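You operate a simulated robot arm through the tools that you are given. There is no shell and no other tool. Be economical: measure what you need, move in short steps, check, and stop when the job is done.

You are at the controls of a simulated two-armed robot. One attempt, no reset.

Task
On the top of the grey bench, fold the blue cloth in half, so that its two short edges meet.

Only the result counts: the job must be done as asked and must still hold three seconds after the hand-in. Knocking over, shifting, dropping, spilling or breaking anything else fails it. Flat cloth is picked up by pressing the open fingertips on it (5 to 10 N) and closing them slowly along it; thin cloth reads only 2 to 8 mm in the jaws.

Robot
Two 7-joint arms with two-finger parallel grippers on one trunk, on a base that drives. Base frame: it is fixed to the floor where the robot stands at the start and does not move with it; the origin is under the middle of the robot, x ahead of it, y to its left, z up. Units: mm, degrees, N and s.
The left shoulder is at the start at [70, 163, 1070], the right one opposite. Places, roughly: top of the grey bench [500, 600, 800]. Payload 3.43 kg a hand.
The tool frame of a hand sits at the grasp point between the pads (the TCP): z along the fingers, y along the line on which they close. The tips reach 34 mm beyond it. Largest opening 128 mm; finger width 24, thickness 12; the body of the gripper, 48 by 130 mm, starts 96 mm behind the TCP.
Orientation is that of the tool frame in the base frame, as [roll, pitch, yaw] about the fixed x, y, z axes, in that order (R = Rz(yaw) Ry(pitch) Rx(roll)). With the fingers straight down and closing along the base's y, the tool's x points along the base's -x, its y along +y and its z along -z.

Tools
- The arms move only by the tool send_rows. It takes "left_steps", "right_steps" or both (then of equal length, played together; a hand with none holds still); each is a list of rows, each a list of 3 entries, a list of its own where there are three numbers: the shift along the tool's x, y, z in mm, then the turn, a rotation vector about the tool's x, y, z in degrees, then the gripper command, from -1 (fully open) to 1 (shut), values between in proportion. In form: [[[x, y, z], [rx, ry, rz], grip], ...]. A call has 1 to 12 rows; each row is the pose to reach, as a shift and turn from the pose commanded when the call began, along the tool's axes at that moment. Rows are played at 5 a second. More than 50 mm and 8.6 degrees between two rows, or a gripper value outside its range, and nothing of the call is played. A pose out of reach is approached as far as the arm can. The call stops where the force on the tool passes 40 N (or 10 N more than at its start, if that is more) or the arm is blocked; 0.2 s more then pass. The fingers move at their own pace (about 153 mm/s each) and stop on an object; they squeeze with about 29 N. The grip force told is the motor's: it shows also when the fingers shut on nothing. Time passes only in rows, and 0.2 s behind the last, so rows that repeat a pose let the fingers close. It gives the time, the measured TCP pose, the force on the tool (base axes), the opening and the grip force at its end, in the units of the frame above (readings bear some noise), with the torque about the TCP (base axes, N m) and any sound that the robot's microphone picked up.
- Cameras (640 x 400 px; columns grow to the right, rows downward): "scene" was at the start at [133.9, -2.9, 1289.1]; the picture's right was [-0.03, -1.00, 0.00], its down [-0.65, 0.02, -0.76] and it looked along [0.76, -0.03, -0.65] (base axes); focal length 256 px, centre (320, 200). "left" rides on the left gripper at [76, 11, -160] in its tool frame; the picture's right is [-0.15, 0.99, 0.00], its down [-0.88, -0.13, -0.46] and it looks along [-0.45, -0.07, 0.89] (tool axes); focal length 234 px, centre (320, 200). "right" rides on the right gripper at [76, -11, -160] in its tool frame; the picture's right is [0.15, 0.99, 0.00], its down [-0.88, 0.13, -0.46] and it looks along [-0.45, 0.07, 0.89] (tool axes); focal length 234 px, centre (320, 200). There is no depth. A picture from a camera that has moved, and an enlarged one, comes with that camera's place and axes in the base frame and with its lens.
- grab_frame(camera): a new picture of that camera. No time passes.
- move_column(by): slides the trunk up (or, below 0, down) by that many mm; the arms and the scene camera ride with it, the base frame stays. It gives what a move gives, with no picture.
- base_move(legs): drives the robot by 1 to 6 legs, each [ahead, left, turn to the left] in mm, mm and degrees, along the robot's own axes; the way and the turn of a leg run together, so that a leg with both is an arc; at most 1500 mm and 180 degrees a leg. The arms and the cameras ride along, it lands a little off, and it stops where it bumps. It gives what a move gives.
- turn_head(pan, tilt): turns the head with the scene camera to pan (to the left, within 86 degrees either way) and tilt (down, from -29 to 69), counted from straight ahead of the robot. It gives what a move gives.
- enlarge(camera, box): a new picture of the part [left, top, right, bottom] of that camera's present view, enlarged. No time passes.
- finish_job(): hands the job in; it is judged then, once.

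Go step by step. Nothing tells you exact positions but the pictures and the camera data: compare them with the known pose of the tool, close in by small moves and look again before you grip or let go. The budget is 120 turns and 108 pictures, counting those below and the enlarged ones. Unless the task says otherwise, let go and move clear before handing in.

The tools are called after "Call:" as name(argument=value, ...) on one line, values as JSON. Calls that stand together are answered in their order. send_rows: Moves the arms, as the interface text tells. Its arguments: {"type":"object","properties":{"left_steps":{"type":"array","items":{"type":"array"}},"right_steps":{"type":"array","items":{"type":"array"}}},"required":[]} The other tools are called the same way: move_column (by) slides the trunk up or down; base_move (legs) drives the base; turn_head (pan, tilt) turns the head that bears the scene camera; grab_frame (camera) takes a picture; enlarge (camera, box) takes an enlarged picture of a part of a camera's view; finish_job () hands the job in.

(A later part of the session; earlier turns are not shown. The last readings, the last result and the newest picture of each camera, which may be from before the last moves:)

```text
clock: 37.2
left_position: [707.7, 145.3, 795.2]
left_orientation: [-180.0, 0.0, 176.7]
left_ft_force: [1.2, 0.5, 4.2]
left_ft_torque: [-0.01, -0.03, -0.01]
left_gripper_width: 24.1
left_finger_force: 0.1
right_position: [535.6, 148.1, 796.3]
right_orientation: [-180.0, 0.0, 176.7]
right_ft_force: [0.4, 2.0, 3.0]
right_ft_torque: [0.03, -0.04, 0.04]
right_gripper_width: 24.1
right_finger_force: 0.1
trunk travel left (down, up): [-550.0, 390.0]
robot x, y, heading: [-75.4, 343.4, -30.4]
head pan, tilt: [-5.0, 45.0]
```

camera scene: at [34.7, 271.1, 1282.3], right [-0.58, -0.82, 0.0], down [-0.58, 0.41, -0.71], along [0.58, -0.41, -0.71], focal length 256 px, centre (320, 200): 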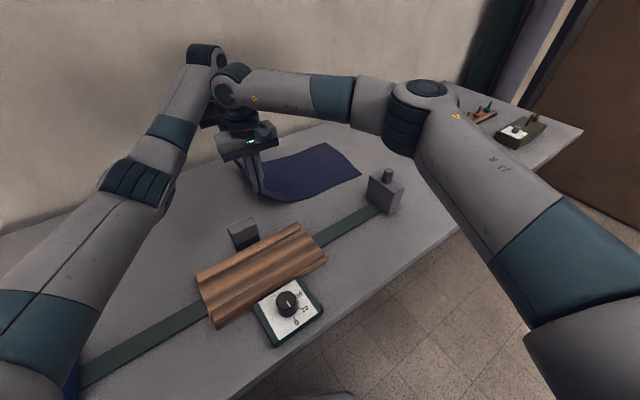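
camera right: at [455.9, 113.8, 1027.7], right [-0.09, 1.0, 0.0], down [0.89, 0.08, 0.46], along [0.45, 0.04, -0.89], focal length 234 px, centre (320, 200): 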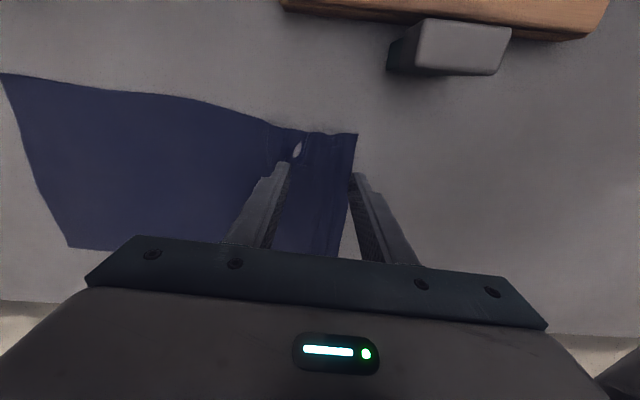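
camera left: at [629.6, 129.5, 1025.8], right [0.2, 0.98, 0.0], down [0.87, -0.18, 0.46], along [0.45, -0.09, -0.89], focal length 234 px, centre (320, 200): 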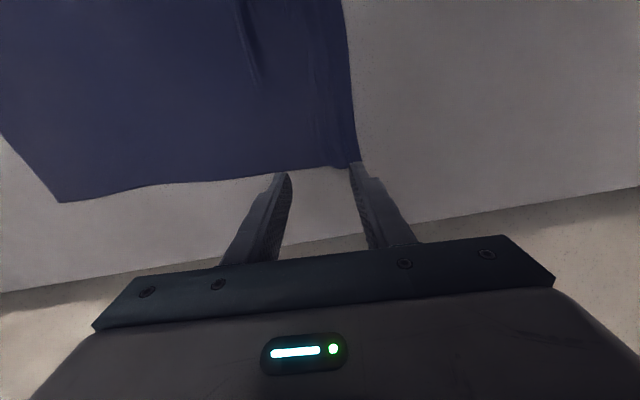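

Call:
send_rows(left_steps=[[[0, 0, 0.4], [0, 0, 0], 0.625], [[0, 1, 0.4], [0, 0, 0], 0.68], [[0, 2, 0.4], [0, 0, 0], 0.73], [[0, 3, 0.4], [0, 0, 0], 0.78], [[0, 4, 0.4], [0, 0, 0], 0.83], [[0, 5, 0.4], [0, 0, 0], 0.88], [[0, 6, 0.4], [0, 0, 0], 0.93], [[0, 6, 0.4], [0, 0, 0], 1], [[0, 6, 0.4], [0, 0, 0], 1], [[0, 6, 0.4], [0, 0, 0], 1]], right_steps=[[[0, 0, 0.4], [0, 0, 0], 0.625], [[0, 1, 0.4], [0, 0, 0], 0.68], [[0, 2, 0.4], [0, 0, 0], 0.73], [[0, 3, 0.4], [0, 0, 0], 0.78], [[0, 4, 0.4], [0, 0, 0], 0.83], [[0, 5, 0.4], [0, 0, 0], 0.88], [[0, 6, 0.4], [0, 0, 0], 0.93], [[0, 6, 0.4], [0, 0, 0], 1], [[0, 6, 0.4], [0, 0, 0], 1], [[0, 6, 0.4], [0, 0, 0], 1]])

Call:
enlarge(camera="right", box=[220, 100, 440, 260])

Call:
enlarge(camera="left", box=[220, 100, 440, 260])

```text
clock: 39.5
left_position: [705.3, 151.8, 795.5]
left_orientation: [180.0, 0.1, 176.7]
left_ft_force: [-0.3, 0.1, 11.9]
left_ft_torque: [-0.03, 0.04, 0.01]
left_gripper_width: 1.7
left_finger_force: 28.9
right_position: [536.6, 155.8, 796.6]
right_orientation: [-180.0, 0.0, 176.7]
right_ft_force: [1.7, -1.1, 4.5]
right_ft_torque: [-0.03, -0.01, 0.01]
right_gripper_width: 0.0
right_finger_force: 28.7
trunk travel left (down, up): [-550.0, 390.0]
robot x, y, heading: [-75.5, 342.9, -30.2]
head pan, tilt: [-5.0, 45.0]
```

```text
2.50 times, centred on (330, 180) of right
camera zoom: at [459.2, 149.6, 955.9], right [-0.09, 1.0, 0.0], down [0.89, 0.08, 0.46], along [0.46, 0.04, -0.89], focal length 585 px, centre (295, 250)
```

zoom: 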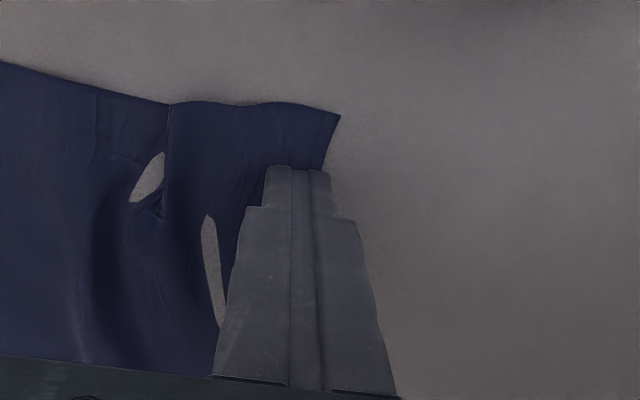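

```text
2.50 times, centred on (330, 180) of left
camera zoom: at [630.3, 168.1, 955.9], right [0.2, 0.98, 0.0], down [0.87, -0.18, 0.46], along [0.45, -0.09, -0.89], focal length 585 px, centre (295, 250)
```

zoom: 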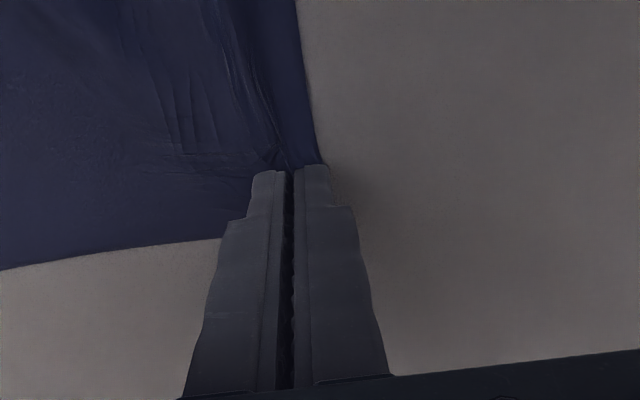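

The left hand has a small pinch (1.7 mm) but the right missed. I'll raise the right, reopen it and place it slightly further in.

Call:
send_rows(right_steps=[[[0, 0, -15], [0, 0, 0], 1], [[0, -7, -30], [0, 0, 0], 0.7], [[0, -14, -30], [0, 0, 0], 0.5], [[0, -14, -12], [0, 0, 0], 0.5], [[0, -14, -3], [0, 0, 0], 0.5], [[0, -14, -3], [0, 0, 0], 0.5]])

Call:
enlarge(camera="right", box=[220, 100, 440, 260])

```text
clock: 40.9
left_position: [706.8, 153.9, 795.1]
left_orientation: [180.0, 0.2, 176.7]
left_ft_force: [-1.0, -1.9, 14.0]
left_ft_torque: [-0.07, 0.07, 0.04]
left_gripper_width: 1.8
left_finger_force: 29.4
right_position: [535.3, 140.6, 797.9]
right_orientation: [-180.0, 0.1, 176.7]
right_ft_force: [-1.1, -0.2, -0.5]
right_ft_torque: [0.05, 0.03, -0.01]
right_gripper_width: 32.1
right_finger_force: 0.1
trunk travel left (down, up): [-550.0, 390.0]
robot x, y, heading: [-71.8, 342.4, -30.4]
head pan, tilt: [-5.0, 45.0]
```

```text
2.50 times, centred on (330, 180) of right
camera zoom: at [457.1, 135.2, 958.5], right [-0.09, 1.0, 0.0], down [0.89, 0.08, 0.46], along [0.46, 0.04, -0.89], focal length 585 px, centre (295, 250)
```

zoom: 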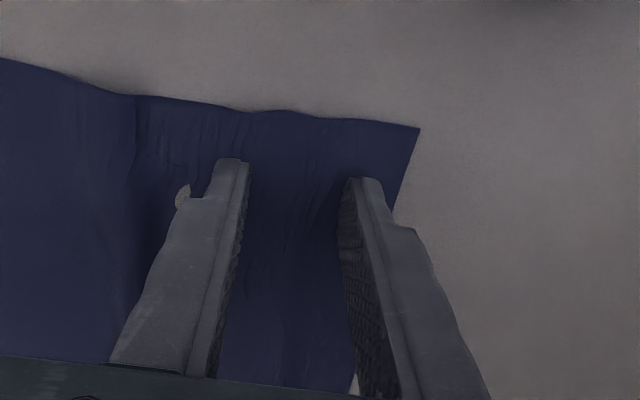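

Now the outer finger is about 10 mm inside the edge. Press lightly and close slowly.

Call:
send_rows(right_steps=[[[0, 0, 1], [0, 0, 0], 0.5], [[0, 0, 2], [0, 0, 0], 0.5], [[0, 0, 3], [0, 0, 0], 0.5], [[0, 0, 3], [0, 0, 0], 0.5]])

```text
clock: 41.9
left_position: [706.0, 151.6, 795.7]
left_orientation: [-179.9, 0.1, 176.7]
left_ft_force: [1.8, -0.4, 14.2]
left_ft_torque: [-0.06, 0.05, -0.01]
left_gripper_width: 1.4
left_finger_force: 28.9
right_position: [534.7, 140.0, 795.2]
right_orientation: [-180.0, 0.1, 176.7]
right_ft_force: [-0.3, 1.3, 2.7]
right_ft_torque: [0.06, 0.05, 0.02]
right_gripper_width: 32.0
right_finger_force: 0.2
trunk travel left (down, up): [-550.0, 390.0]
robot x, y, heading: [-71.1, 344.7, -30.2]
head pan, tilt: [-5.0, 45.0]
```

Call:
send_rows(right_steps=[[[0, 0, 0.5], [0, 0, 0], 0.5], [[0, 0, 0.7], [0, 0, 0], 0.56], [[0, 0, 0.7], [0, 0, 0], 0.62], [[0, 0, 0.7], [0, 0, 0], 0.68], [[0, 0, 0.7], [0, 0, 0], 0.74], [[0, 0, 0.7], [0, 0, 0], 0.8], [[0, 0, 0.7], [0, 0, 0], 0.86], [[0, 0, 0.7], [0, 0, 0], 0.92], [[0, 0, 0.7], [0, 0, 0], 1], [[0, 0, 0.7], [0, 0, 0], 1], [[0, 0, 0.7], [0, 0, 0], 1]])

Call:
enlarge(camera="right", box=[220, 100, 440, 260])

```text
clock: 44.2
left_position: [705.7, 153.2, 796.1]
left_orientation: [179.9, 0.1, 176.6]
left_ft_force: [1.4, -0.5, 7.7]
left_ft_torque: [-0.03, -0.03, -0.02]
left_gripper_width: 1.6
left_finger_force: 28.9
right_position: [535.0, 139.8, 795.7]
right_orientation: [-180.0, 0.2, 176.7]
right_ft_force: [0.2, -0.1, 15.9]
right_ft_torque: [0.06, 0.04, 0.01]
right_gripper_width: 2.2
right_finger_force: 28.8
trunk travel left (down, up): [-550.0, 390.0]
robot x, y, heading: [-71.5, 346.7, -30.5]
head pan, tilt: [-5.0, 45.0]
```

```text
2.50 times, centred on (330, 180) of right
camera zoom: at [457.6, 134.5, 955.6], right [-0.09, 1.0, 0.0], down [0.89, 0.08, 0.46], along [0.46, 0.04, -0.89], focal length 585 px, centre (295, 250)
```

zoom: 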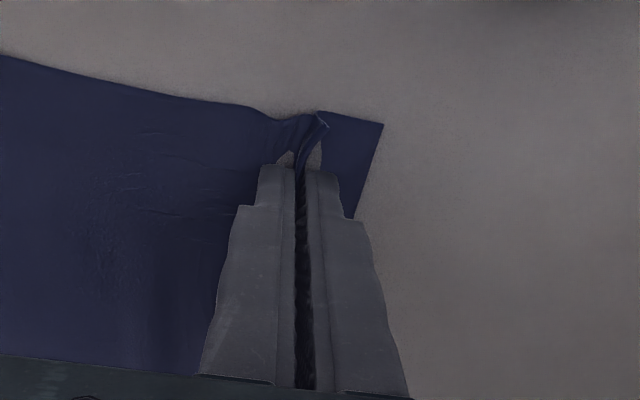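

Both hands now hold the edge. I'll lift along an arc toward -y and check.

Call:
send_rows(left_steps=[[[0, 0, -20], [0, 0, 0], 1], [[0, -5, -40], [0, 0, 0], 1], [[0, -15, -60], [0, 0, 0], 1], [[0, -25, -80], [0, 0, 0], 1], [[0, -40, -100], [0, 0, 0], 1], [[0, -60, -115], [0, 0, 0], 1], [[0, -80, -130], [0, 0, 0], 1], [[0, -80, -130], [0, 0, 0], 1]], right_steps=[[[0, 0, -20], [0, 0, 0], 1], [[0, -5, -40], [0, 0, 0], 1], [[0, -15, -60], [0, 0, 0], 1], [[0, -25, -80], [0, 0, 0], 1], [[0, -40, -100], [0, 0, 0], 1], [[0, -60, -115], [0, 0, 0], 1], [[0, -80, -130], [0, 0, 0], 1], [[0, -80, -130], [0, 0, 0], 1]])

Call:
grab_frame(camera="right")

Call:
grab_frame(camera="scene")

Call:
grab_frame(camera="left")

```text
clock: 46.0
left_position: [705.9, 74.4, 923.6]
left_orientation: [180.0, -0.2, 176.7]
left_ft_force: [0.5, 0.0, -0.6]
left_ft_torque: [-0.01, 0.05, -0.02]
left_gripper_width: 1.4
left_finger_force: 28.5
right_position: [533.3, 60.1, 924.6]
right_orientation: [179.9, -0.2, 176.7]
right_ft_force: [-0.2, 0.0, 0.3]
right_ft_torque: [-0.03, -0.01, -0.01]
right_gripper_width: 2.1
right_finger_force: 29.3
trunk travel left (down, up): [-550.0, 390.0]
robot x, y, heading: [-76.3, 340.6, -30.1]
head pan, tilt: [-5.0, 45.0]
```

```text
72 pictures are left
camera right: at [455.4, 54.8, 1085.4], right [-0.09, 1.0, 0.0], down [0.89, 0.08, 0.45], along [0.45, 0.04, -0.89], focal length 234 px, centre (320, 200)
```

right: 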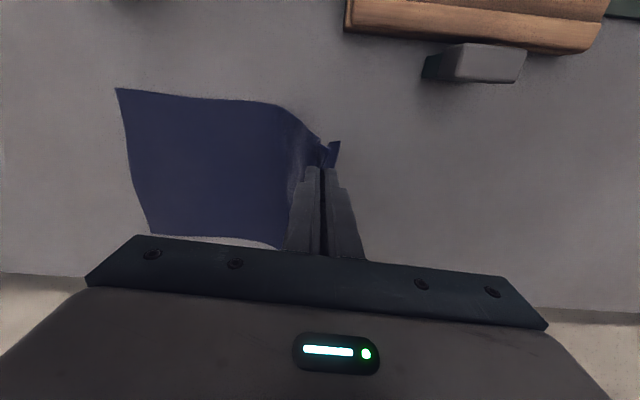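

```text
71 pictures are left
camera scene: at [36.2, 271.6, 1282.2], right [-0.58, -0.82, 0.0], down [-0.58, 0.41, -0.71], along [0.58, -0.41, -0.71], focal length 256 px, centre (320, 200)
```

scene: 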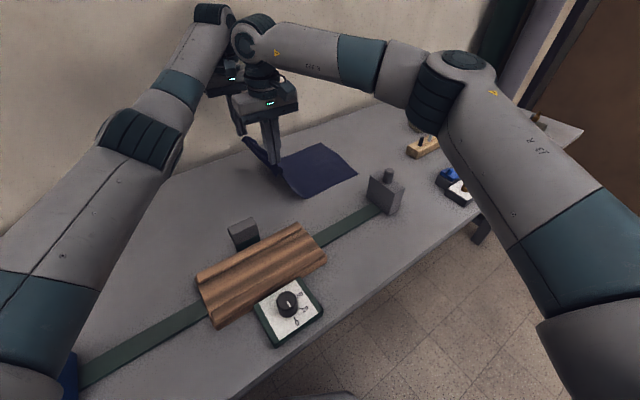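

```text
70 pictures are left
camera left: at [630.0, 88.6, 1084.3], right [0.2, 0.98, 0.0], down [0.87, -0.18, 0.45], along [0.45, -0.09, -0.89], focal length 234 px, centre (320, 200)
```

left: 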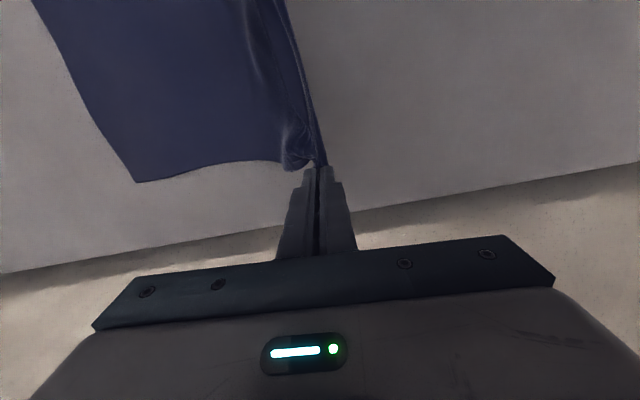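

The cloth has slid a little: its right edge now runs from about (485,-198) to (706,-207). The left arm would run out of reach, so I'll carry the edge by driving the base 200 mm toward -y.

Call:
send_rows(left_steps=[[[0, -10, -20], [0, 0, 0], 1], [[0, -30, -35], [0, 0, 0], 1], [[0, -50, -45], [0, 0, 0], 1]], right_steps=[[[0, -10, -20], [0, 0, 0], 1], [[0, -30, -35], [0, 0, 0], 1], [[0, -50, -45], [0, 0, 0], 1]])

Call:
base_move(legs=[[50, -86, 0], [51, -87, 0]])

Call:
grab_frame(camera="right")

Call:
grab_frame(camera="scene")

Call:
grab_frame(camera="left")

```text
clock: 46.9
left_position: [684.7, 28.2, 969.7]
left_orientation: [179.9, 0.1, 176.9]
left_ft_force: [-0.1, 0.9, -0.4]
left_ft_torque: [-0.02, -0.04, -0.02]
left_gripper_width: 1.4
left_finger_force: 28.9
left hand out of reach, approached as far as the arm can: row 3
right_position: [528.4, 10.4, 970.4]
right_orientation: [179.9, 0.0, 176.7]
right_ft_force: [-0.2, -0.1, -0.2]
right_ft_torque: [0.02, 0.02, 0.03]
right_gripper_width: 2.1
right_finger_force: 28.8
trunk travel left (down, up): [-550.0, 390.0]
robot x, y, heading: [-72.8, 342.1, -30.3]
head pan, tilt: [-5.0, 45.0]
```

```text
clock: 48.8
left_position: [685.5, -175.5, 968.6]
left_orientation: [179.8, -0.1, 176.5]
left_ft_force: [-1.1, 0.0, 0.0]
left_ft_torque: [0.01, -0.01, -0.06]
left_gripper_width: 1.6
left_finger_force: 29.1
right_position: [529.4, -192.8, 969.9]
right_orientation: [179.9, 0.0, 176.5]
right_ft_force: [-0.7, 0.1, -0.2]
right_ft_torque: [0.03, -0.02, 0.03]
right_gripper_width: 2.2
right_finger_force: 28.7
trunk travel left (down, up): [-550.0, 390.0]
robot x, y, heading: [-72.3, 142.1, -30.7]
head pan, tilt: [-5.0, 45.0]
```

```text
69 pictures are left
camera right: at [451.6, -198.3, 1130.9], right [-0.09, 1.0, 0.0], down [0.89, 0.08, 0.46], along [0.45, 0.04, -0.89], focal length 234 px, centre (320, 200)
```

right: 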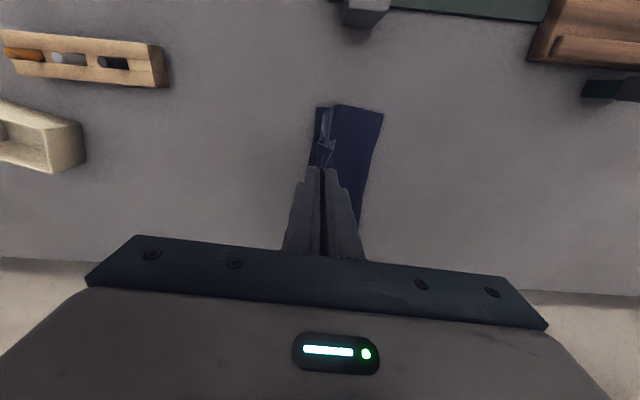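

```text
68 pictures are left
camera scene: at [36.1, 68.7, 1282.2], right [-0.58, -0.81, 0.0], down [-0.58, 0.41, -0.71], along [0.58, -0.41, -0.71], focal length 256 px, centre (320, 200)
```

scene: 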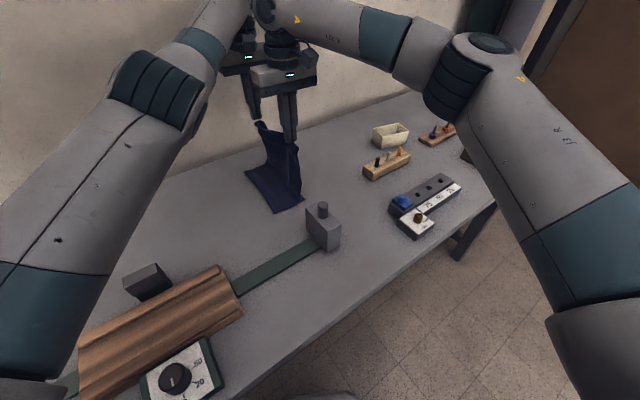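

```text
67 pictures are left
camera left: at [610.1, -160.1, 1129.9], right [0.21, 0.98, 0.0], down [0.87, -0.18, 0.46], along [0.45, -0.09, -0.89], focal length 234 px, centre (320, 200)
```

left: 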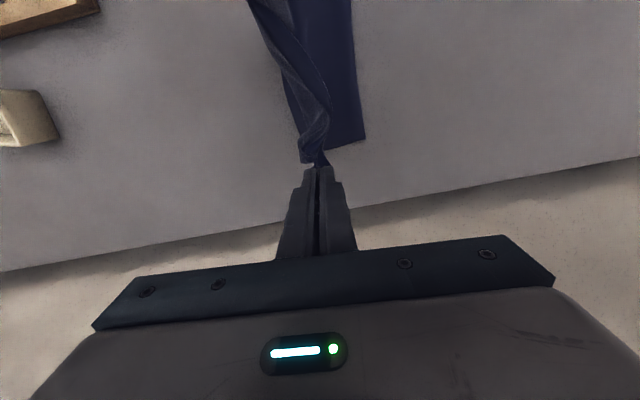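

Call:
enlarge(camera="scene", box=[220, 90, 350, 225])

Call:
enlarge(camera="right", box=[240, 80, 440, 250])

```text
2.96 times, centred on (285, 158) of scene
camera zoom: at [36.1, 68.7, 1282.2], right [-0.58, -0.81, 0.0], down [-0.58, 0.41, -0.71], along [0.58, -0.41, -0.71], focal length 758 px, centre (424, 326)
```

zoom: 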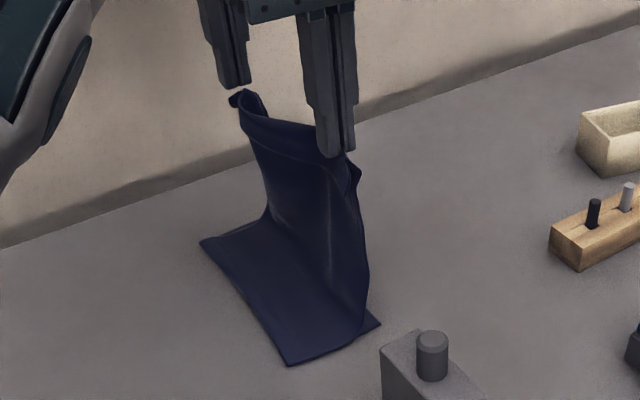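

```text
2.35 times, centred on (340, 165) of right
camera zoom: at [451.6, -198.3, 1130.9], right [-0.09, 1.0, 0.0], down [0.89, 0.08, 0.46], along [0.45, 0.04, -0.89], focal length 551 px, centre (273, 282)
```

zoom: 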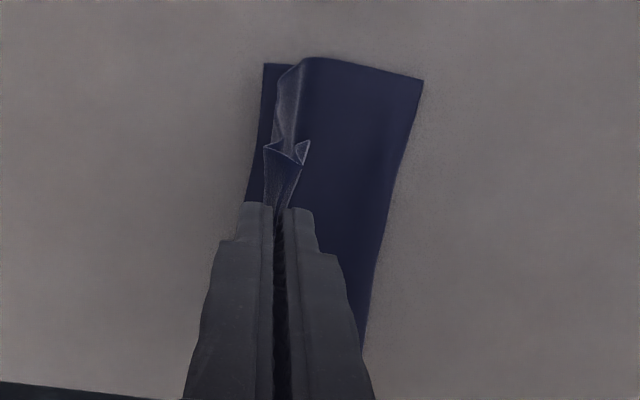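

The cloth rolled over with its fold line near y≈-105 instead of 0, because the hands were too high on the far side. I'll swing the hands back to y≈+70 so the lower layer lies flat again, then redo the arc with a tighter radius.

Call:
send_rows(left_steps=[[[-3, 40, 0], [0, 0, 0], 1], [[-6, 80, 0], [0, 0, 0], 1], [[-9, 120, 0], [0, 0, 0], 1], [[-12, 160, 10], [0, 0, 0], 1], [[-15, 200, 20], [0, 0, 0], 1], [[-18, 240, 35], [0, 0, 0], 1], [[-20, 255, 50], [0, 0, 0], 1], [[-20, 255, 50], [0, 0, 0], 1]], right_steps=[[[0, 40, 0], [0, 0, 0], 1], [[-1, 80, 0], [0, 0, 0], 1], [[-2, 120, 0], [0, 0, 0], 1], [[-3, 160, 10], [0, 0, 0], 1], [[-4, 200, 20], [0, 0, 0], 1], [[-5, 240, 35], [0, 0, 0], 1], [[-5, 255, 50], [0, 0, 0], 1], [[-5, 255, 50], [0, 0, 0], 1]])

Call:
grab_frame(camera="right")

Call:
grab_frame(camera="scene")

```text
clock: 50.5
left_position: [722.2, 78.8, 920.2]
left_orientation: [180.0, 0.1, 176.4]
left_ft_force: [-1.1, 0.1, -0.3]
left_ft_torque: [0.0, 0.0, -0.01]
left_gripper_width: 1.4
left_finger_force: 28.9
right_position: [551.0, 60.2, 920.0]
right_orientation: [179.9, 0.0, 176.5]
right_ft_force: [0.5, -0.6, 0.0]
right_ft_torque: [0.02, 0.0, 0.01]
right_gripper_width: 2.1
right_finger_force: 28.8
trunk travel left (down, up): [-550.0, 390.0]
robot x, y, heading: [-74.3, 141.4, -30.5]
head pan, tilt: [-5.0, 45.0]
```

```text
64 pictures are left
camera right: at [473.3, 55.5, 1080.0], right [-0.09, 1.0, 0.0], down [0.89, 0.08, 0.46], along [0.45, 0.04, -0.89], focal length 234 px, centre (320, 200)
```

right: 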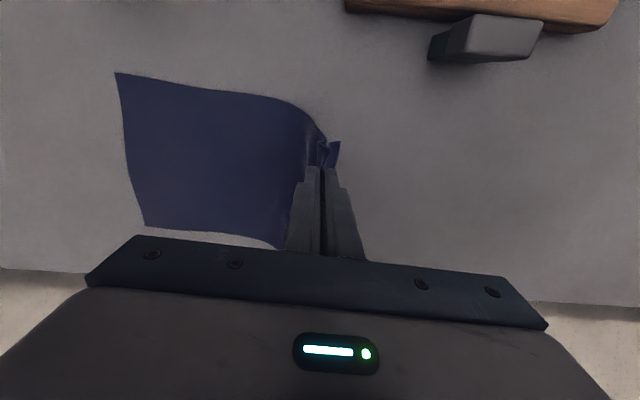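

```text
63 pictures are left
camera scene: at [35.8, 69.5, 1282.3], right [-0.58, -0.81, 0.0], down [-0.58, 0.41, -0.71], along [0.58, -0.41, -0.71], focal length 256 px, centre (320, 200)
```

scene: 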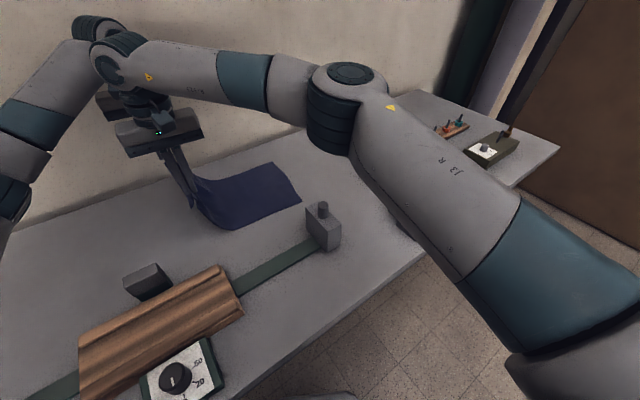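

The cloth is laid back and its right edge is still at y≈-195 to -207. I'll drive the base another 80 mm toward -y for reach, then finish the arc at low radius.

Call:
base_move(legs=[[40.6, -69, 0]])

Call:
grab_frame(camera="right")

Call:
enlarge(camera="scene", box=[120, 80, 380, 260])

```text
clock: 51.6
left_position: [724.5, -0.6, 920.6]
left_orientation: [180.0, 0.0, 176.7]
left_ft_force: [0.3, -0.3, -0.4]
left_ft_torque: [0.0, -0.01, -0.01]
left_gripper_width: 1.5
left_finger_force: 29.2
right_position: [552.3, -19.6, 920.0]
right_orientation: [179.9, 0.0, 176.6]
right_ft_force: [-0.8, -0.1, 0.1]
right_ft_torque: [0.03, -0.01, -0.03]
right_gripper_width: 2.4
right_finger_force: 29.6
trunk travel left (down, up): [-550.0, 390.0]
robot x, y, heading: [-70.3, 61.9, -30.5]
head pan, tilt: [-5.0, 45.0]
```

```text
62 pictures are left
camera right: at [474.4, -24.7, 1079.9], right [-0.09, 1.0, 0.0], down [0.89, 0.08, 0.46], along [0.45, 0.04, -0.89], focal length 234 px, centre (320, 200)
```

right: 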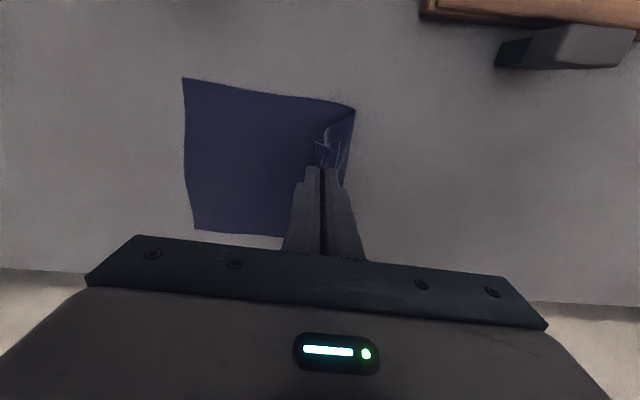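

```text
2.22 times, centred on (250, 170) of scene
camera zoom: at [37.0, -11.0, 1282.2], right [-0.58, -0.81, 0.0], down [-0.58, 0.41, -0.71], along [0.58, -0.41, -0.71], focal length 569 px, centre (476, 267)
```

zoom: 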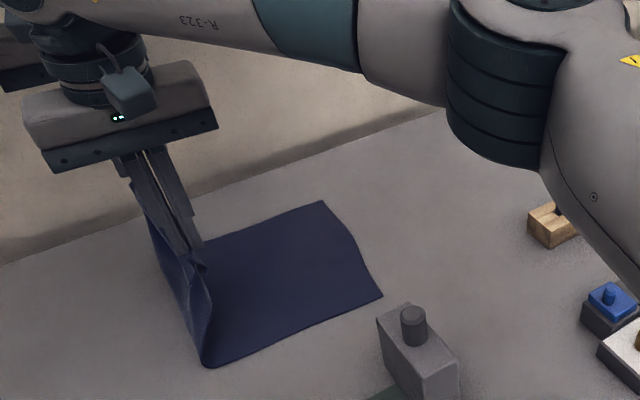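

The fold line now sits near y≈+15, as wanted. Finishing the arc to just above the right edge, shifting x to match it.

Call:
send_rows(left_steps=[[[4, -27, 0], [0, 0, 0], 1], [[8, -53, 0], [0, 0, 0], 1], [[12, -80, 8], [0, 0, 0], 1], [[16, -107, 24], [0, 0, 0], 1], [[19, -128, 42], [0, 0, 0], 1], [[22, -148, 65], [0, 0, 0], 1], [[25, -164, 90], [0, 0, 0], 1], [[26.6, -178, 112], [0, 0, 0], 1], [[26.6, -178, 112], [0, 0, 0], 1]], right_steps=[[[4, -21, 0], [0, 0, 0], 1], [[8, -41, 0], [0, 0, 0], 1], [[11, -62, 8], [0, 0, 0], 1], [[15, -82, 24], [0, 0, 0], 1], [[18, -99, 42], [0, 0, 0], 1], [[21, -115, 65], [0, 0, 0], 1], [[24, -127, 90], [0, 0, 0], 1], [[25, -137, 112], [0, 0, 0], 1], [[25, -137, 112], [0, 0, 0], 1]])

Call:
grab_frame(camera="right")

Call:
enlarge(camera="scene", box=[120, 80, 380, 260])

Call:
grab_frame(camera="left")

```text
clock: 53.6
left_position: [683.2, -176.1, 809.3]
left_orientation: [179.9, 0.1, 176.6]
left_ft_force: [1.0, -0.4, 0.1]
left_ft_torque: [-0.02, 0.01, -0.01]
left_gripper_width: 1.7
left_finger_force: 29.2
right_position: [518.7, -151.2, 806.2]
right_orientation: [180.0, 0.0, 176.5]
right_ft_force: [0.2, -0.1, 1.3]
right_ft_torque: [-0.05, 0.03, 0.0]
right_gripper_width: 1.9
right_finger_force: 29.1
trunk travel left (down, up): [-550.0, 390.0]
robot x, y, heading: [-73.6, 63.5, -30.1]
head pan, tilt: [-5.0, 45.0]
```

```text
60 pictures are left
camera right: at [441.3, -156.7, 966.3], right [-0.09, 1.0, 0.0], down [0.89, 0.08, 0.46], along [0.45, 0.04, -0.89], focal length 234 px, centre (320, 200)
```

right: 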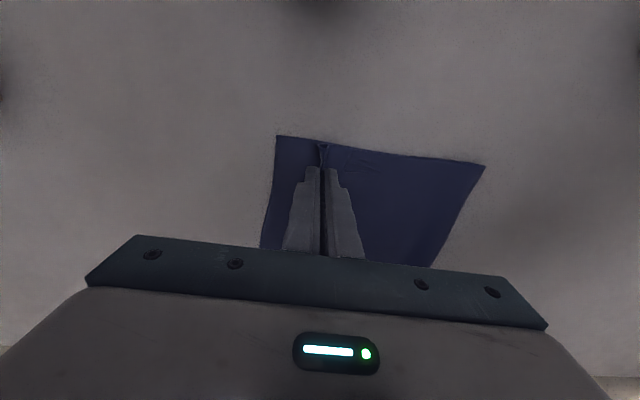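

```text
2.22 times, centred on (250, 170) of scene
camera zoom: at [36.6, -9.3, 1282.4], right [-0.58, -0.81, 0.0], down [-0.58, 0.41, -0.71], along [0.58, -0.41, -0.71], focal length 569 px, centre (476, 267)
```

zoom: 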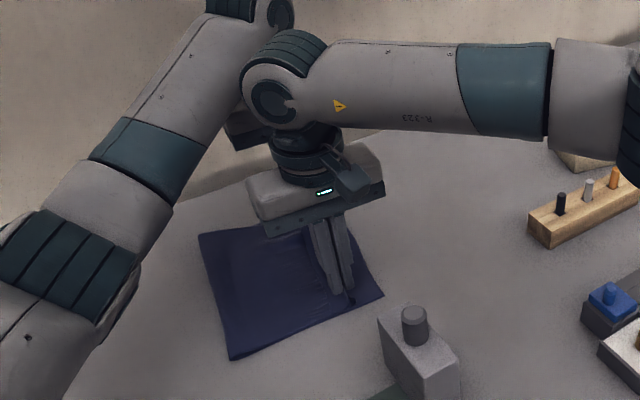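

```text
58 pictures are left
camera left: at [608.0, -160.0, 969.4], right [0.2, 0.98, 0.0], down [0.87, -0.18, 0.46], along [0.45, -0.09, -0.89], focal length 234 px, centre (320, 200)
```

left: 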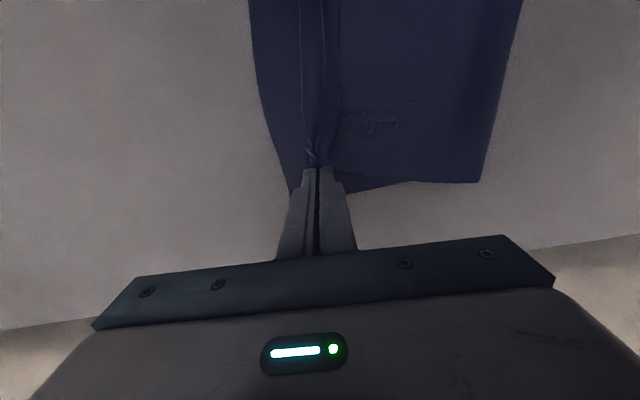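

The edge is over its match and the cloth is folded. I'll lower to just above contact, open gently, and lift off.

Call:
send_rows(left_steps=[[[0, 0, 6], [0, 0, 0], 1], [[0, 0, 10], [0, 0, 0], 1], [[0, 0, 10], [0, 0, 0], 0.9], [[0, 0, 10], [0, 0, 0], 0.75], [[0, 0, 10], [0, 0, 0], 0.6], [[0, 0, 0], [0, 0, 0], 0.6], [[0, 0, -20], [0, 0, 0], 0.6], [[0, 0, -60], [0, 0, 0], 0.6]], right_steps=[[[0, 0, 4], [0, 0, 0], 1], [[0, 0, 7], [0, 0, 0], 1], [[0, 0, 7], [0, 0, 0], 0.9], [[0, 0, 7], [0, 0, 0], 0.75], [[0, 0, 7], [0, 0, 0], 0.6], [[0, 0, 0], [0, 0, 0], 0.6], [[0, 0, -20], [0, 0, 0], 0.6], [[0, 0, -60], [0, 0, 0], 0.6]])

Call:
grab_frame(camera="right")

Call:
grab_frame(camera="left")

```text
clock: 55.4
left_position: [686.1, -175.5, 872.2]
left_orientation: [-180.0, 0.0, 176.6]
left_ft_force: [0.6, 0.1, -1.2]
left_ft_torque: [-0.02, 0.0, 0.01]
left_gripper_width: 25.7
left_finger_force: 0.2
right_position: [518.1, -151.4, 866.9]
right_orientation: [180.0, 0.1, 176.6]
right_ft_force: [-0.3, 0.9, 0.0]
right_ft_torque: [-0.02, -0.02, -0.03]
right_gripper_width: 25.8
right_finger_force: 0.0
trunk travel left (down, up): [-550.0, 390.0]
robot x, y, heading: [-70.5, 65.5, -30.4]
head pan, tilt: [-5.0, 45.0]
```

```text
57 pictures are left
camera right: at [440.2, -156.3, 1027.6], right [-0.09, 1.0, 0.0], down [0.89, 0.08, 0.46], along [0.46, 0.04, -0.89], focal length 234 px, centre (320, 200)
```

right: 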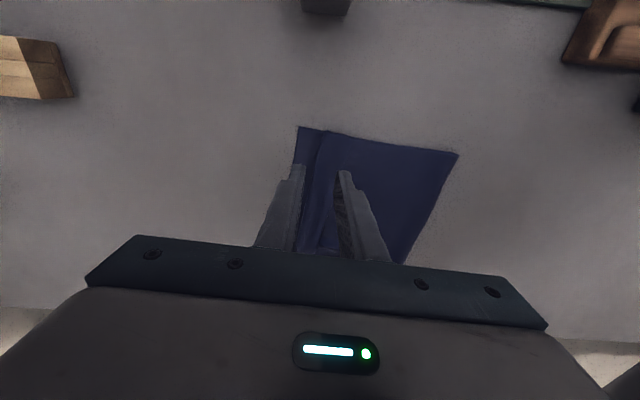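

```text
56 pictures are left
camera left: at [610.1, -160.4, 1031.6], right [0.2, 0.98, 0.0], down [0.87, -0.18, 0.46], along [0.45, -0.09, -0.89], focal length 234 px, centre (320, 200)
```

left: 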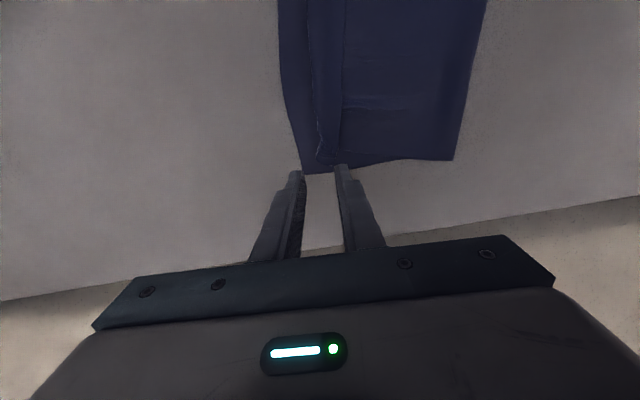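

Released. I'll raise the hands well up and look closely at the edges.

Call:
send_rows(left_steps=[[[0, 0, -45], [0, 0, 0], 0.6], [[0, 40, -80], [0, 0, 0], 0.6], [[0, 80, -100], [0, 0, 0], 0.6], [[0, 120, -100], [0, 0, 0], 0.6], [[0, 160, -100], [0, 0, 0], 0.6]], right_steps=[[[0, 0, -45], [0, 0, 0], 0.6], [[20, 0, -80], [0, 0, 0], 0.6], [[50, 0, -100], [0, 0, 0], 0.6], [[80, 0, -100], [0, 0, 0], 0.6], [[80, 0, -100], [0, 0, 0], 0.6]])

Call:
enlarge(camera="right", box=[220, 80, 480, 270])

Call:
enlarge(camera="scene", box=[140, 120, 340, 260])

Call:
grab_frame(camera="left")

```text
refused: row 2 steps farther than a row can; nothing moved
```

```text
2.11 times, centred on (350, 175) of right
camera zoom: at [440.2, -156.3, 1027.6], right [-0.09, 1.0, 0.0], down [0.89, 0.08, 0.46], along [0.46, 0.04, -0.89], focal length 493 px, centre (257, 253)
```

zoom: 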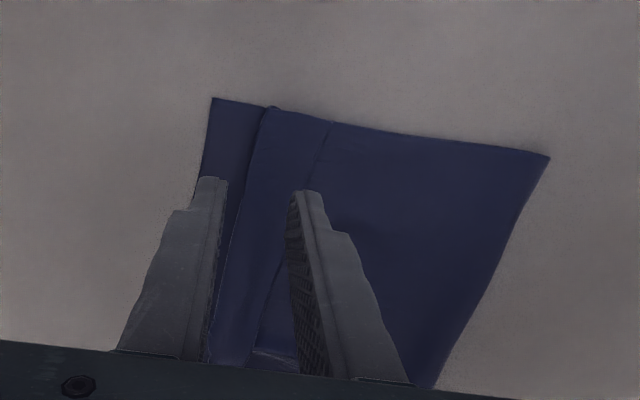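

```text
2.86 times, centred on (240, 190) of scene
camera zoom: at [35.2, -8.8, 1282.4], right [-0.58, -0.81, 0.0], down [-0.58, 0.41, -0.71], along [0.58, -0.41, -0.71], focal length 731 px, centre (549, 229)
```

zoom: 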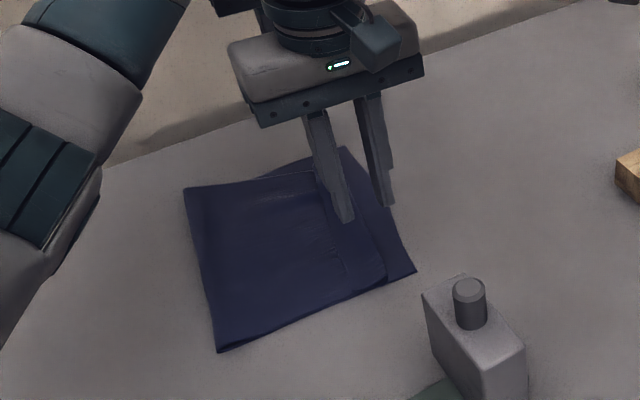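

```text
53 pictures are left
camera left: at [610.1, -160.4, 1031.6], right [0.2, 0.98, 0.0], down [0.87, -0.18, 0.46], along [0.45, -0.09, -0.89], focal length 234 px, centre (320, 200)
```

left: 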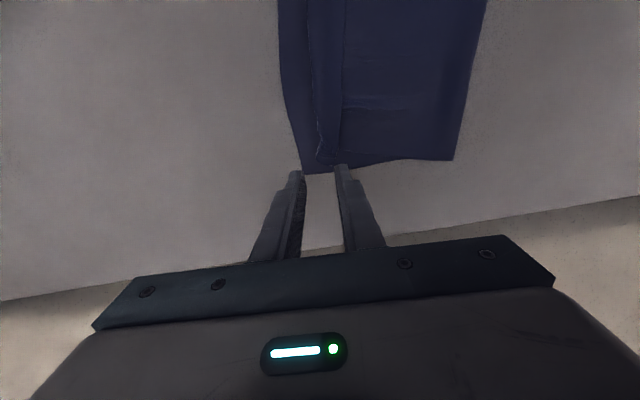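

The fold matches, but the last ~33 mm strip still lies folded back on top, as expected; unrolled, it would meet the edge. I'll raise the hands (smaller steps) to see the whole strip before flipping it out.

Call:
send_rows(left_steps=[[[0, 0, -45], [0, 0, 0], 0.6], [[0, 30, -80], [0, 0, 0], 0.6], [[0, 70, -100], [0, 0, 0], 0.6], [[0, 115, -100], [0, 0, 0], 0.6], [[0, 160, -100], [0, 0, 0], 0.6]], right_steps=[[[0, 0, -45], [0, 0, 0], 0.6], [[20, 0, -80], [0, 0, 0], 0.6], [[50, 0, -100], [0, 0, 0], 0.6], [[80, 0, -100], [0, 0, 0], 0.6], [[80, 0, -100], [0, 0, 0], 0.6]])

Call:
enlarge(camera="right", box=[220, 80, 480, 270])

Call:
enlarge(camera="left", box=[100, 0, 420, 200])

```text
clock: 56.6
left_position: [695.0, -14.7, 968.9]
left_orientation: [-179.9, -0.1, 176.5]
left_ft_force: [0.4, 0.4, 0.1]
left_ft_torque: [0.01, 0.0, 0.01]
left_gripper_width: 25.6
left_finger_force: 0.1
right_position: [437.5, -145.3, 968.1]
right_orientation: [-179.9, 0.0, 176.4]
right_ft_force: [-0.4, -0.2, -0.1]
right_ft_torque: [-0.06, -0.01, 0.0]
right_gripper_width: 25.5
right_finger_force: 0.1
trunk travel left (down, up): [-550.0, 390.0]
robot x, y, heading: [-70.0, 65.7, -30.6]
head pan, tilt: [-5.0, 45.0]
```

```text
2.11 times, centred on (350, 175) of right
camera zoom: at [360.7, -150.4, 1128.4], right [-0.09, 1.0, 0.0], down [0.89, 0.08, 0.46], along [0.45, 0.04, -0.89], focal length 493 px, centre (257, 253)
```

zoom: 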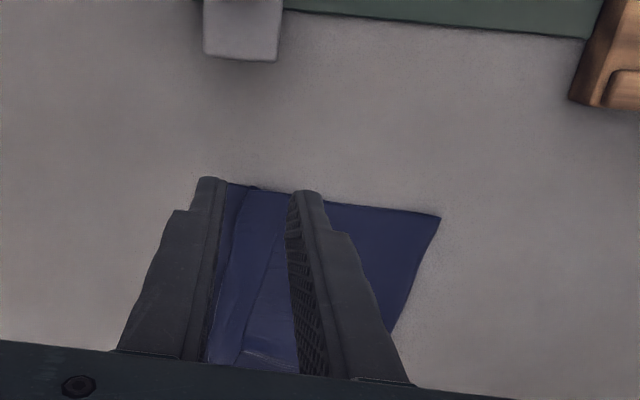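

```text
2.00 times, centred on (260, 100) of left
camera zoom: at [620.3, 0.6, 1129.5], right [0.21, 0.98, 0.0], down [0.87, -0.18, 0.45], along [0.44, -0.09, -0.89], focal length 468 px, centre (440, 400)
```

zoom: 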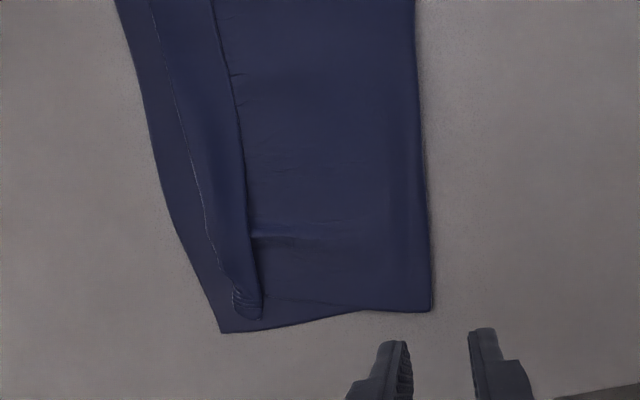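

The strip runs from its crease near y≈-157 (near end) to -177 (far end), with its free edge 20–40 mm further in. I'll pinch just that strip with the right hand first and flip it toward -y.

Call:
send_rows(right_steps=[[[-36, 6, 0], [0, 0, 0], 0.625], [[-72, 12.6, 0], [0, 0, 0], 0.625], [[-72, 12.6, 45], [0, 0, 0], 0.625], [[-72, 12.6, 90], [0, 0, 0], 0.625], [[-72, 12.6, 130], [0, 0, 0], 0.625], [[-72, 12.6, 155], [0, 0, 0], 0.625], [[-72, 12.6, 160], [0, 0, 0], 0.625], [[-72, 12.6, 160], [0, 0, 0], 0.625]])

Call:
enlarge(camera="right", box=[220, 100, 440, 260])

```text
clock: 58.4
left_position: [696.0, -16.3, 968.6]
left_orientation: [180.0, 0.0, 176.5]
left_ft_force: [-0.1, -0.1, 0.0]
left_ft_torque: [0.0, 0.03, 0.01]
left_gripper_width: 25.6
left_finger_force: 0.0
right_position: [510.2, -138.3, 808.1]
right_orientation: [-180.0, -0.1, 176.5]
right_ft_force: [0.3, 0.4, 0.4]
right_ft_torque: [-0.01, -0.02, -0.02]
right_gripper_width: 24.2
right_finger_force: 0.1
trunk travel left (down, up): [-550.0, 390.0]
robot x, y, heading: [-69.7, 61.9, -30.4]
head pan, tilt: [-5.0, 45.0]
```

```text
2.50 times, centred on (330, 180) of right
camera zoom: at [433.7, -144.4, 968.1], right [-0.09, 1.0, 0.0], down [0.89, 0.08, 0.46], along [0.45, 0.04, -0.89], focal length 585 px, centre (295, 250)
```

zoom: 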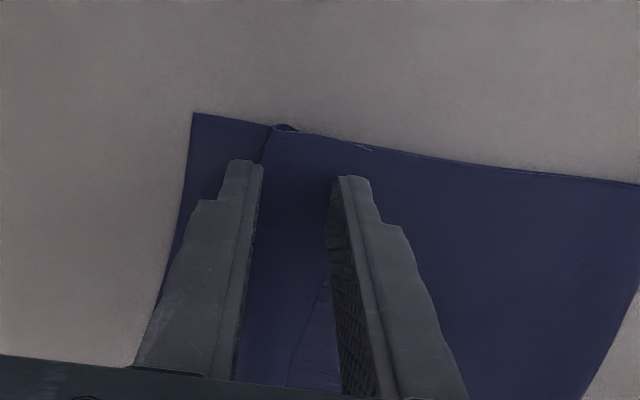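

Call:
send_rows(right_steps=[[[0, 4, 4], [0, 0, 0], 0.625], [[0, 4, 7], [0, 0, 0], 0.625], [[0, 4, 9], [0, 0, 0], 0.625], [[0, 4, 9], [0, 0, 0], 0.625]])

```text
clock: 59.4
left_position: [694.6, -16.5, 968.1]
left_orientation: [-179.9, 0.0, 176.5]
left_ft_force: [-0.4, -1.1, -0.5]
left_ft_torque: [0.03, 0.02, 0.01]
left_gripper_width: 25.5
left_finger_force: 0.0
right_position: [512.2, -134.4, 797.6]
right_orientation: [-180.0, 0.0, 176.5]
right_ft_force: [0.7, -0.5, 0.5]
right_ft_torque: [-0.01, -0.02, -0.05]
right_gripper_width: 24.0
right_finger_force: 0.1
trunk travel left (down, up): [-550.0, 390.0]
robot x, y, heading: [-76.2, 62.7, -30.7]
head pan, tilt: [-5.0, 45.0]
```

Call:
send_rows(right_steps=[[[0, 0, 1], [0, 0, 0], 0.625], [[0, 0, 1], [0, 0, 0], 0.625], [[0, 0, 1], [0, 0, 0], 0.625]])

```text
clock: 60.2
left_position: [694.9, -16.1, 970.5]
left_orientation: [180.0, 0.0, 176.7]
left_ft_force: [-0.6, -0.4, -0.2]
left_ft_torque: [0.02, 0.03, 0.01]
left_gripper_width: 25.7
left_finger_force: 0.1
right_position: [512.3, -136.8, 796.5]
right_orientation: [179.9, -0.1, 176.7]
right_ft_force: [-0.8, -0.5, 1.9]
right_ft_torque: [0.06, 0.09, -0.01]
right_gripper_width: 24.2
right_finger_force: 0.1
trunk travel left (down, up): [-550.0, 390.0]
robot x, y, heading: [-71.2, 60.7, -30.4]
head pan, tilt: [-5.0, 45.0]
```

Light contact reached. Closing slowly on the strip, then a small lift to see what is held.

Call:
send_rows(right_steps=[[[0, 0, 0.4], [0, 0, 0], 0.625], [[0, 0, 0.4], [0, 0, 0], 0.69], [[0, 0, 0.4], [0, 0, 0], 0.75], [[0, 0, 0.4], [0, 0, 0], 0.81], [[0, 0, 0.4], [0, 0, 0], 0.87], [[0, 0, 0.4], [0, 0, 0], 0.93], [[0, 0, 0.4], [0, 0, 0], 1], [[0, 0, 0.4], [0, 0, 0], 1], [[0, 0, -10], [0, 0, 0], 1], [[0, 0, -25], [0, 0, 0], 1], [[0, 0, -25], [0, 0, 0], 1]])

Call:
enlarge(camera="right", box=[220, 100, 440, 260])

Call:
enlarge(camera="left", box=[100, 0, 420, 200])

```text
clock: 62.6
left_position: [696.5, -16.9, 968.2]
left_orientation: [180.0, 0.0, 176.7]
left_ft_force: [0.2, 0.9, 0.1]
left_ft_torque: [0.0, 0.03, 0.01]
left_gripper_width: 25.6
left_finger_force: 0.0
right_position: [512.6, -135.0, 821.7]
right_orientation: [179.9, 0.0, 176.6]
right_ft_force: [-0.4, -0.7, -0.3]
right_ft_torque: [0.0, -0.04, -0.01]
right_gripper_width: 1.8
right_finger_force: 28.6
trunk travel left (down, up): [-550.0, 390.0]
robot x, y, heading: [-70.9, 57.9, -30.3]
head pan, tilt: [-5.0, 45.0]
```

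```text
2.50 times, centred on (330, 180) of right
camera zoom: at [435.6, -141.3, 982.2], right [-0.09, 1.0, 0.0], down [0.89, 0.08, 0.46], along [0.45, 0.04, -0.89], focal length 585 px, centre (295, 250)
```

zoom: 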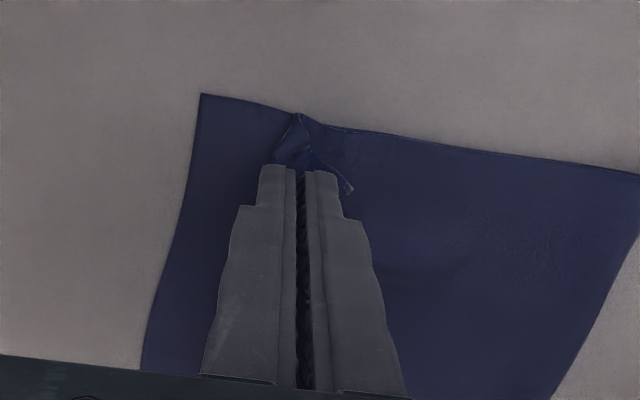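

```text
2.00 times, centred on (260, 100) of left
camera zoom: at [620.4, -1.5, 1129.3], right [0.2, 0.98, 0.0], down [0.87, -0.18, 0.45], along [0.45, -0.09, -0.89], focal length 468 px, centre (440, 400)
```

zoom: 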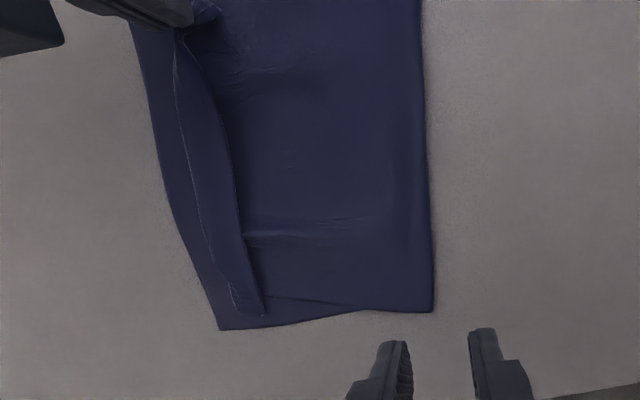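

The right hand holds just the strip (1.8 mm). Carrying it over toward -y and down.

Call:
send_rows(right_steps=[[[0, -8, -8], [0, 0, 0], 1], [[0, -18, -10], [0, 0, 0], 1], [[0, -28, -8], [0, 0, 0], 1], [[0, -36, 0], [0, 0, 0], 1], [[0, -40, 10], [0, 0, 0], 1], [[0, -42, 16], [0, 0, 0], 1], [[0, -42, 16], [0, 0, 0], 1]])

Call:
enlarge(camera="right", box=[220, 100, 440, 260])

Call:
enlarge(camera="left", box=[100, 0, 420, 200])

```text
clock: 64.2
left_position: [695.8, -17.2, 968.7]
left_orientation: [179.9, 0.0, 176.6]
left_ft_force: [0.5, 0.2, -0.9]
left_ft_torque: [0.02, -0.01, 0.03]
left_gripper_width: 25.5
left_finger_force: 0.1
right_position: [509.1, -178.6, 805.4]
right_orientation: [179.9, 0.0, 176.6]
right_ft_force: [0.5, 0.2, 0.5]
right_ft_torque: [0.0, 0.01, -0.02]
right_gripper_width: 1.6
right_finger_force: 28.8
trunk travel left (down, up): [-550.0, 390.0]
robot x, y, heading: [-70.6, 60.0, -30.8]
head pan, tilt: [-5.0, 45.0]
```

```text
2.50 times, centred on (330, 180) of right
camera zoom: at [432.5, -184.3, 966.7], right [-0.09, 1.0, 0.0], down [0.89, 0.08, 0.46], along [0.45, 0.04, -0.89], focal length 585 px, centre (295, 250)
```

zoom: 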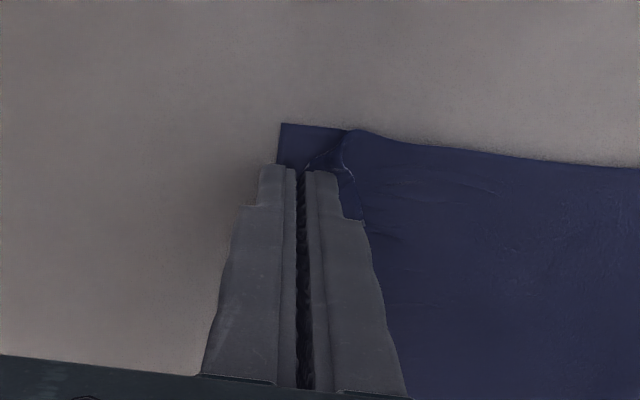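

```text
2.00 times, centred on (260, 100) of left
camera zoom: at [620.1, -1.3, 1129.6], right [0.2, 0.98, 0.0], down [0.87, -0.18, 0.46], along [0.45, -0.09, -0.89], focal length 468 px, centre (440, 400)
```

zoom: 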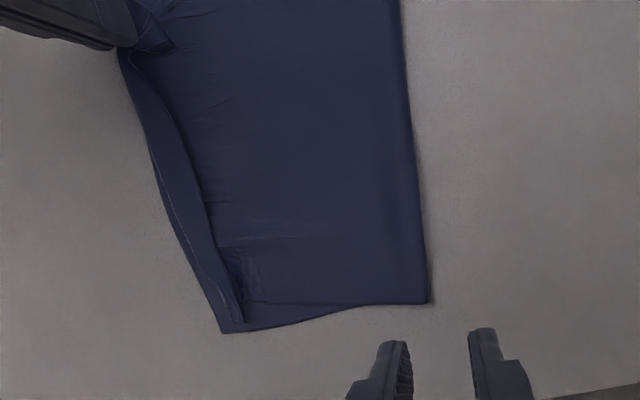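

Call:
send_rows(right_steps=[[[0, 0, 5], [0, 0, 0], 1], [[0, 0, 5], [0, 0, 0], 0.9], [[0, 0, 5], [0, 0, 0], 0.75], [[0, 0, 5], [0, 0, 0], 0.7], [[0, 0, -15], [0, 0, 0], 0.7], [[0, 0, -50], [0, 0, 0], 0.7], [[0, 0, -50], [0, 0, 0], 0.7]])

Call:
enlarge(camera="right", box=[220, 100, 440, 260])

Call:
enlarge(camera="left", box=[100, 0, 420, 200])

```text
clock: 65.8
left_position: [695.9, -17.5, 968.6]
left_orientation: [180.0, -0.1, 176.5]
left_ft_force: [-0.1, -0.3, -0.8]
left_ft_torque: [0.01, -0.01, -0.01]
left_gripper_width: 25.4
left_finger_force: 0.1
right_position: [508.3, -180.4, 859.5]
right_orientation: [180.0, 0.0, 176.5]
right_ft_force: [0.2, -0.8, -0.7]
right_ft_torque: [-0.02, 0.0, 0.02]
right_gripper_width: 19.3
right_finger_force: 0.1
trunk travel left (down, up): [-550.0, 390.0]
robot x, y, heading: [-74.0, 59.6, -30.4]
head pan, tilt: [-5.0, 45.0]
```

```text
2.50 times, centred on (330, 180) of right
camera zoom: at [431.8, -186.2, 1018.8], right [-0.09, 1.0, 0.0], down [0.89, 0.08, 0.46], along [0.45, 0.04, -0.89], focal length 585 px, centre (295, 250)
```

zoom: 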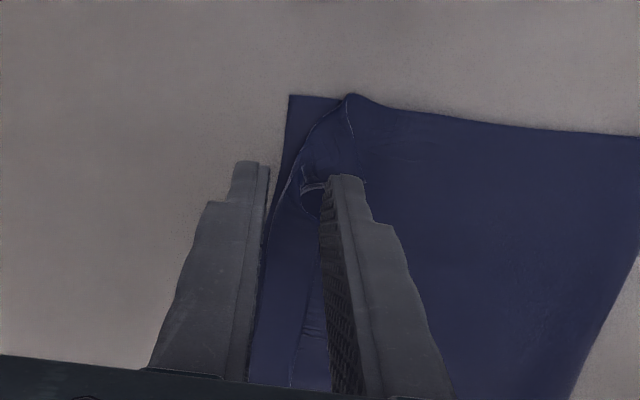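

```text
2.00 times, centred on (260, 100) of left
camera zoom: at [620.4, -1.6, 1129.3], right [0.2, 0.98, 0.0], down [0.87, -0.18, 0.45], along [0.45, -0.09, -0.89], focal length 468 px, centre (440, 400)
```

zoom: 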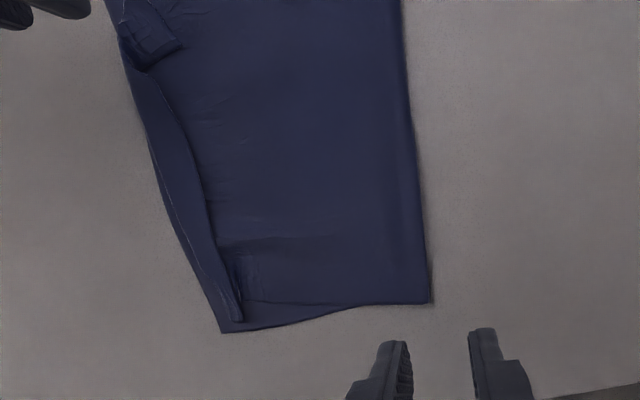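

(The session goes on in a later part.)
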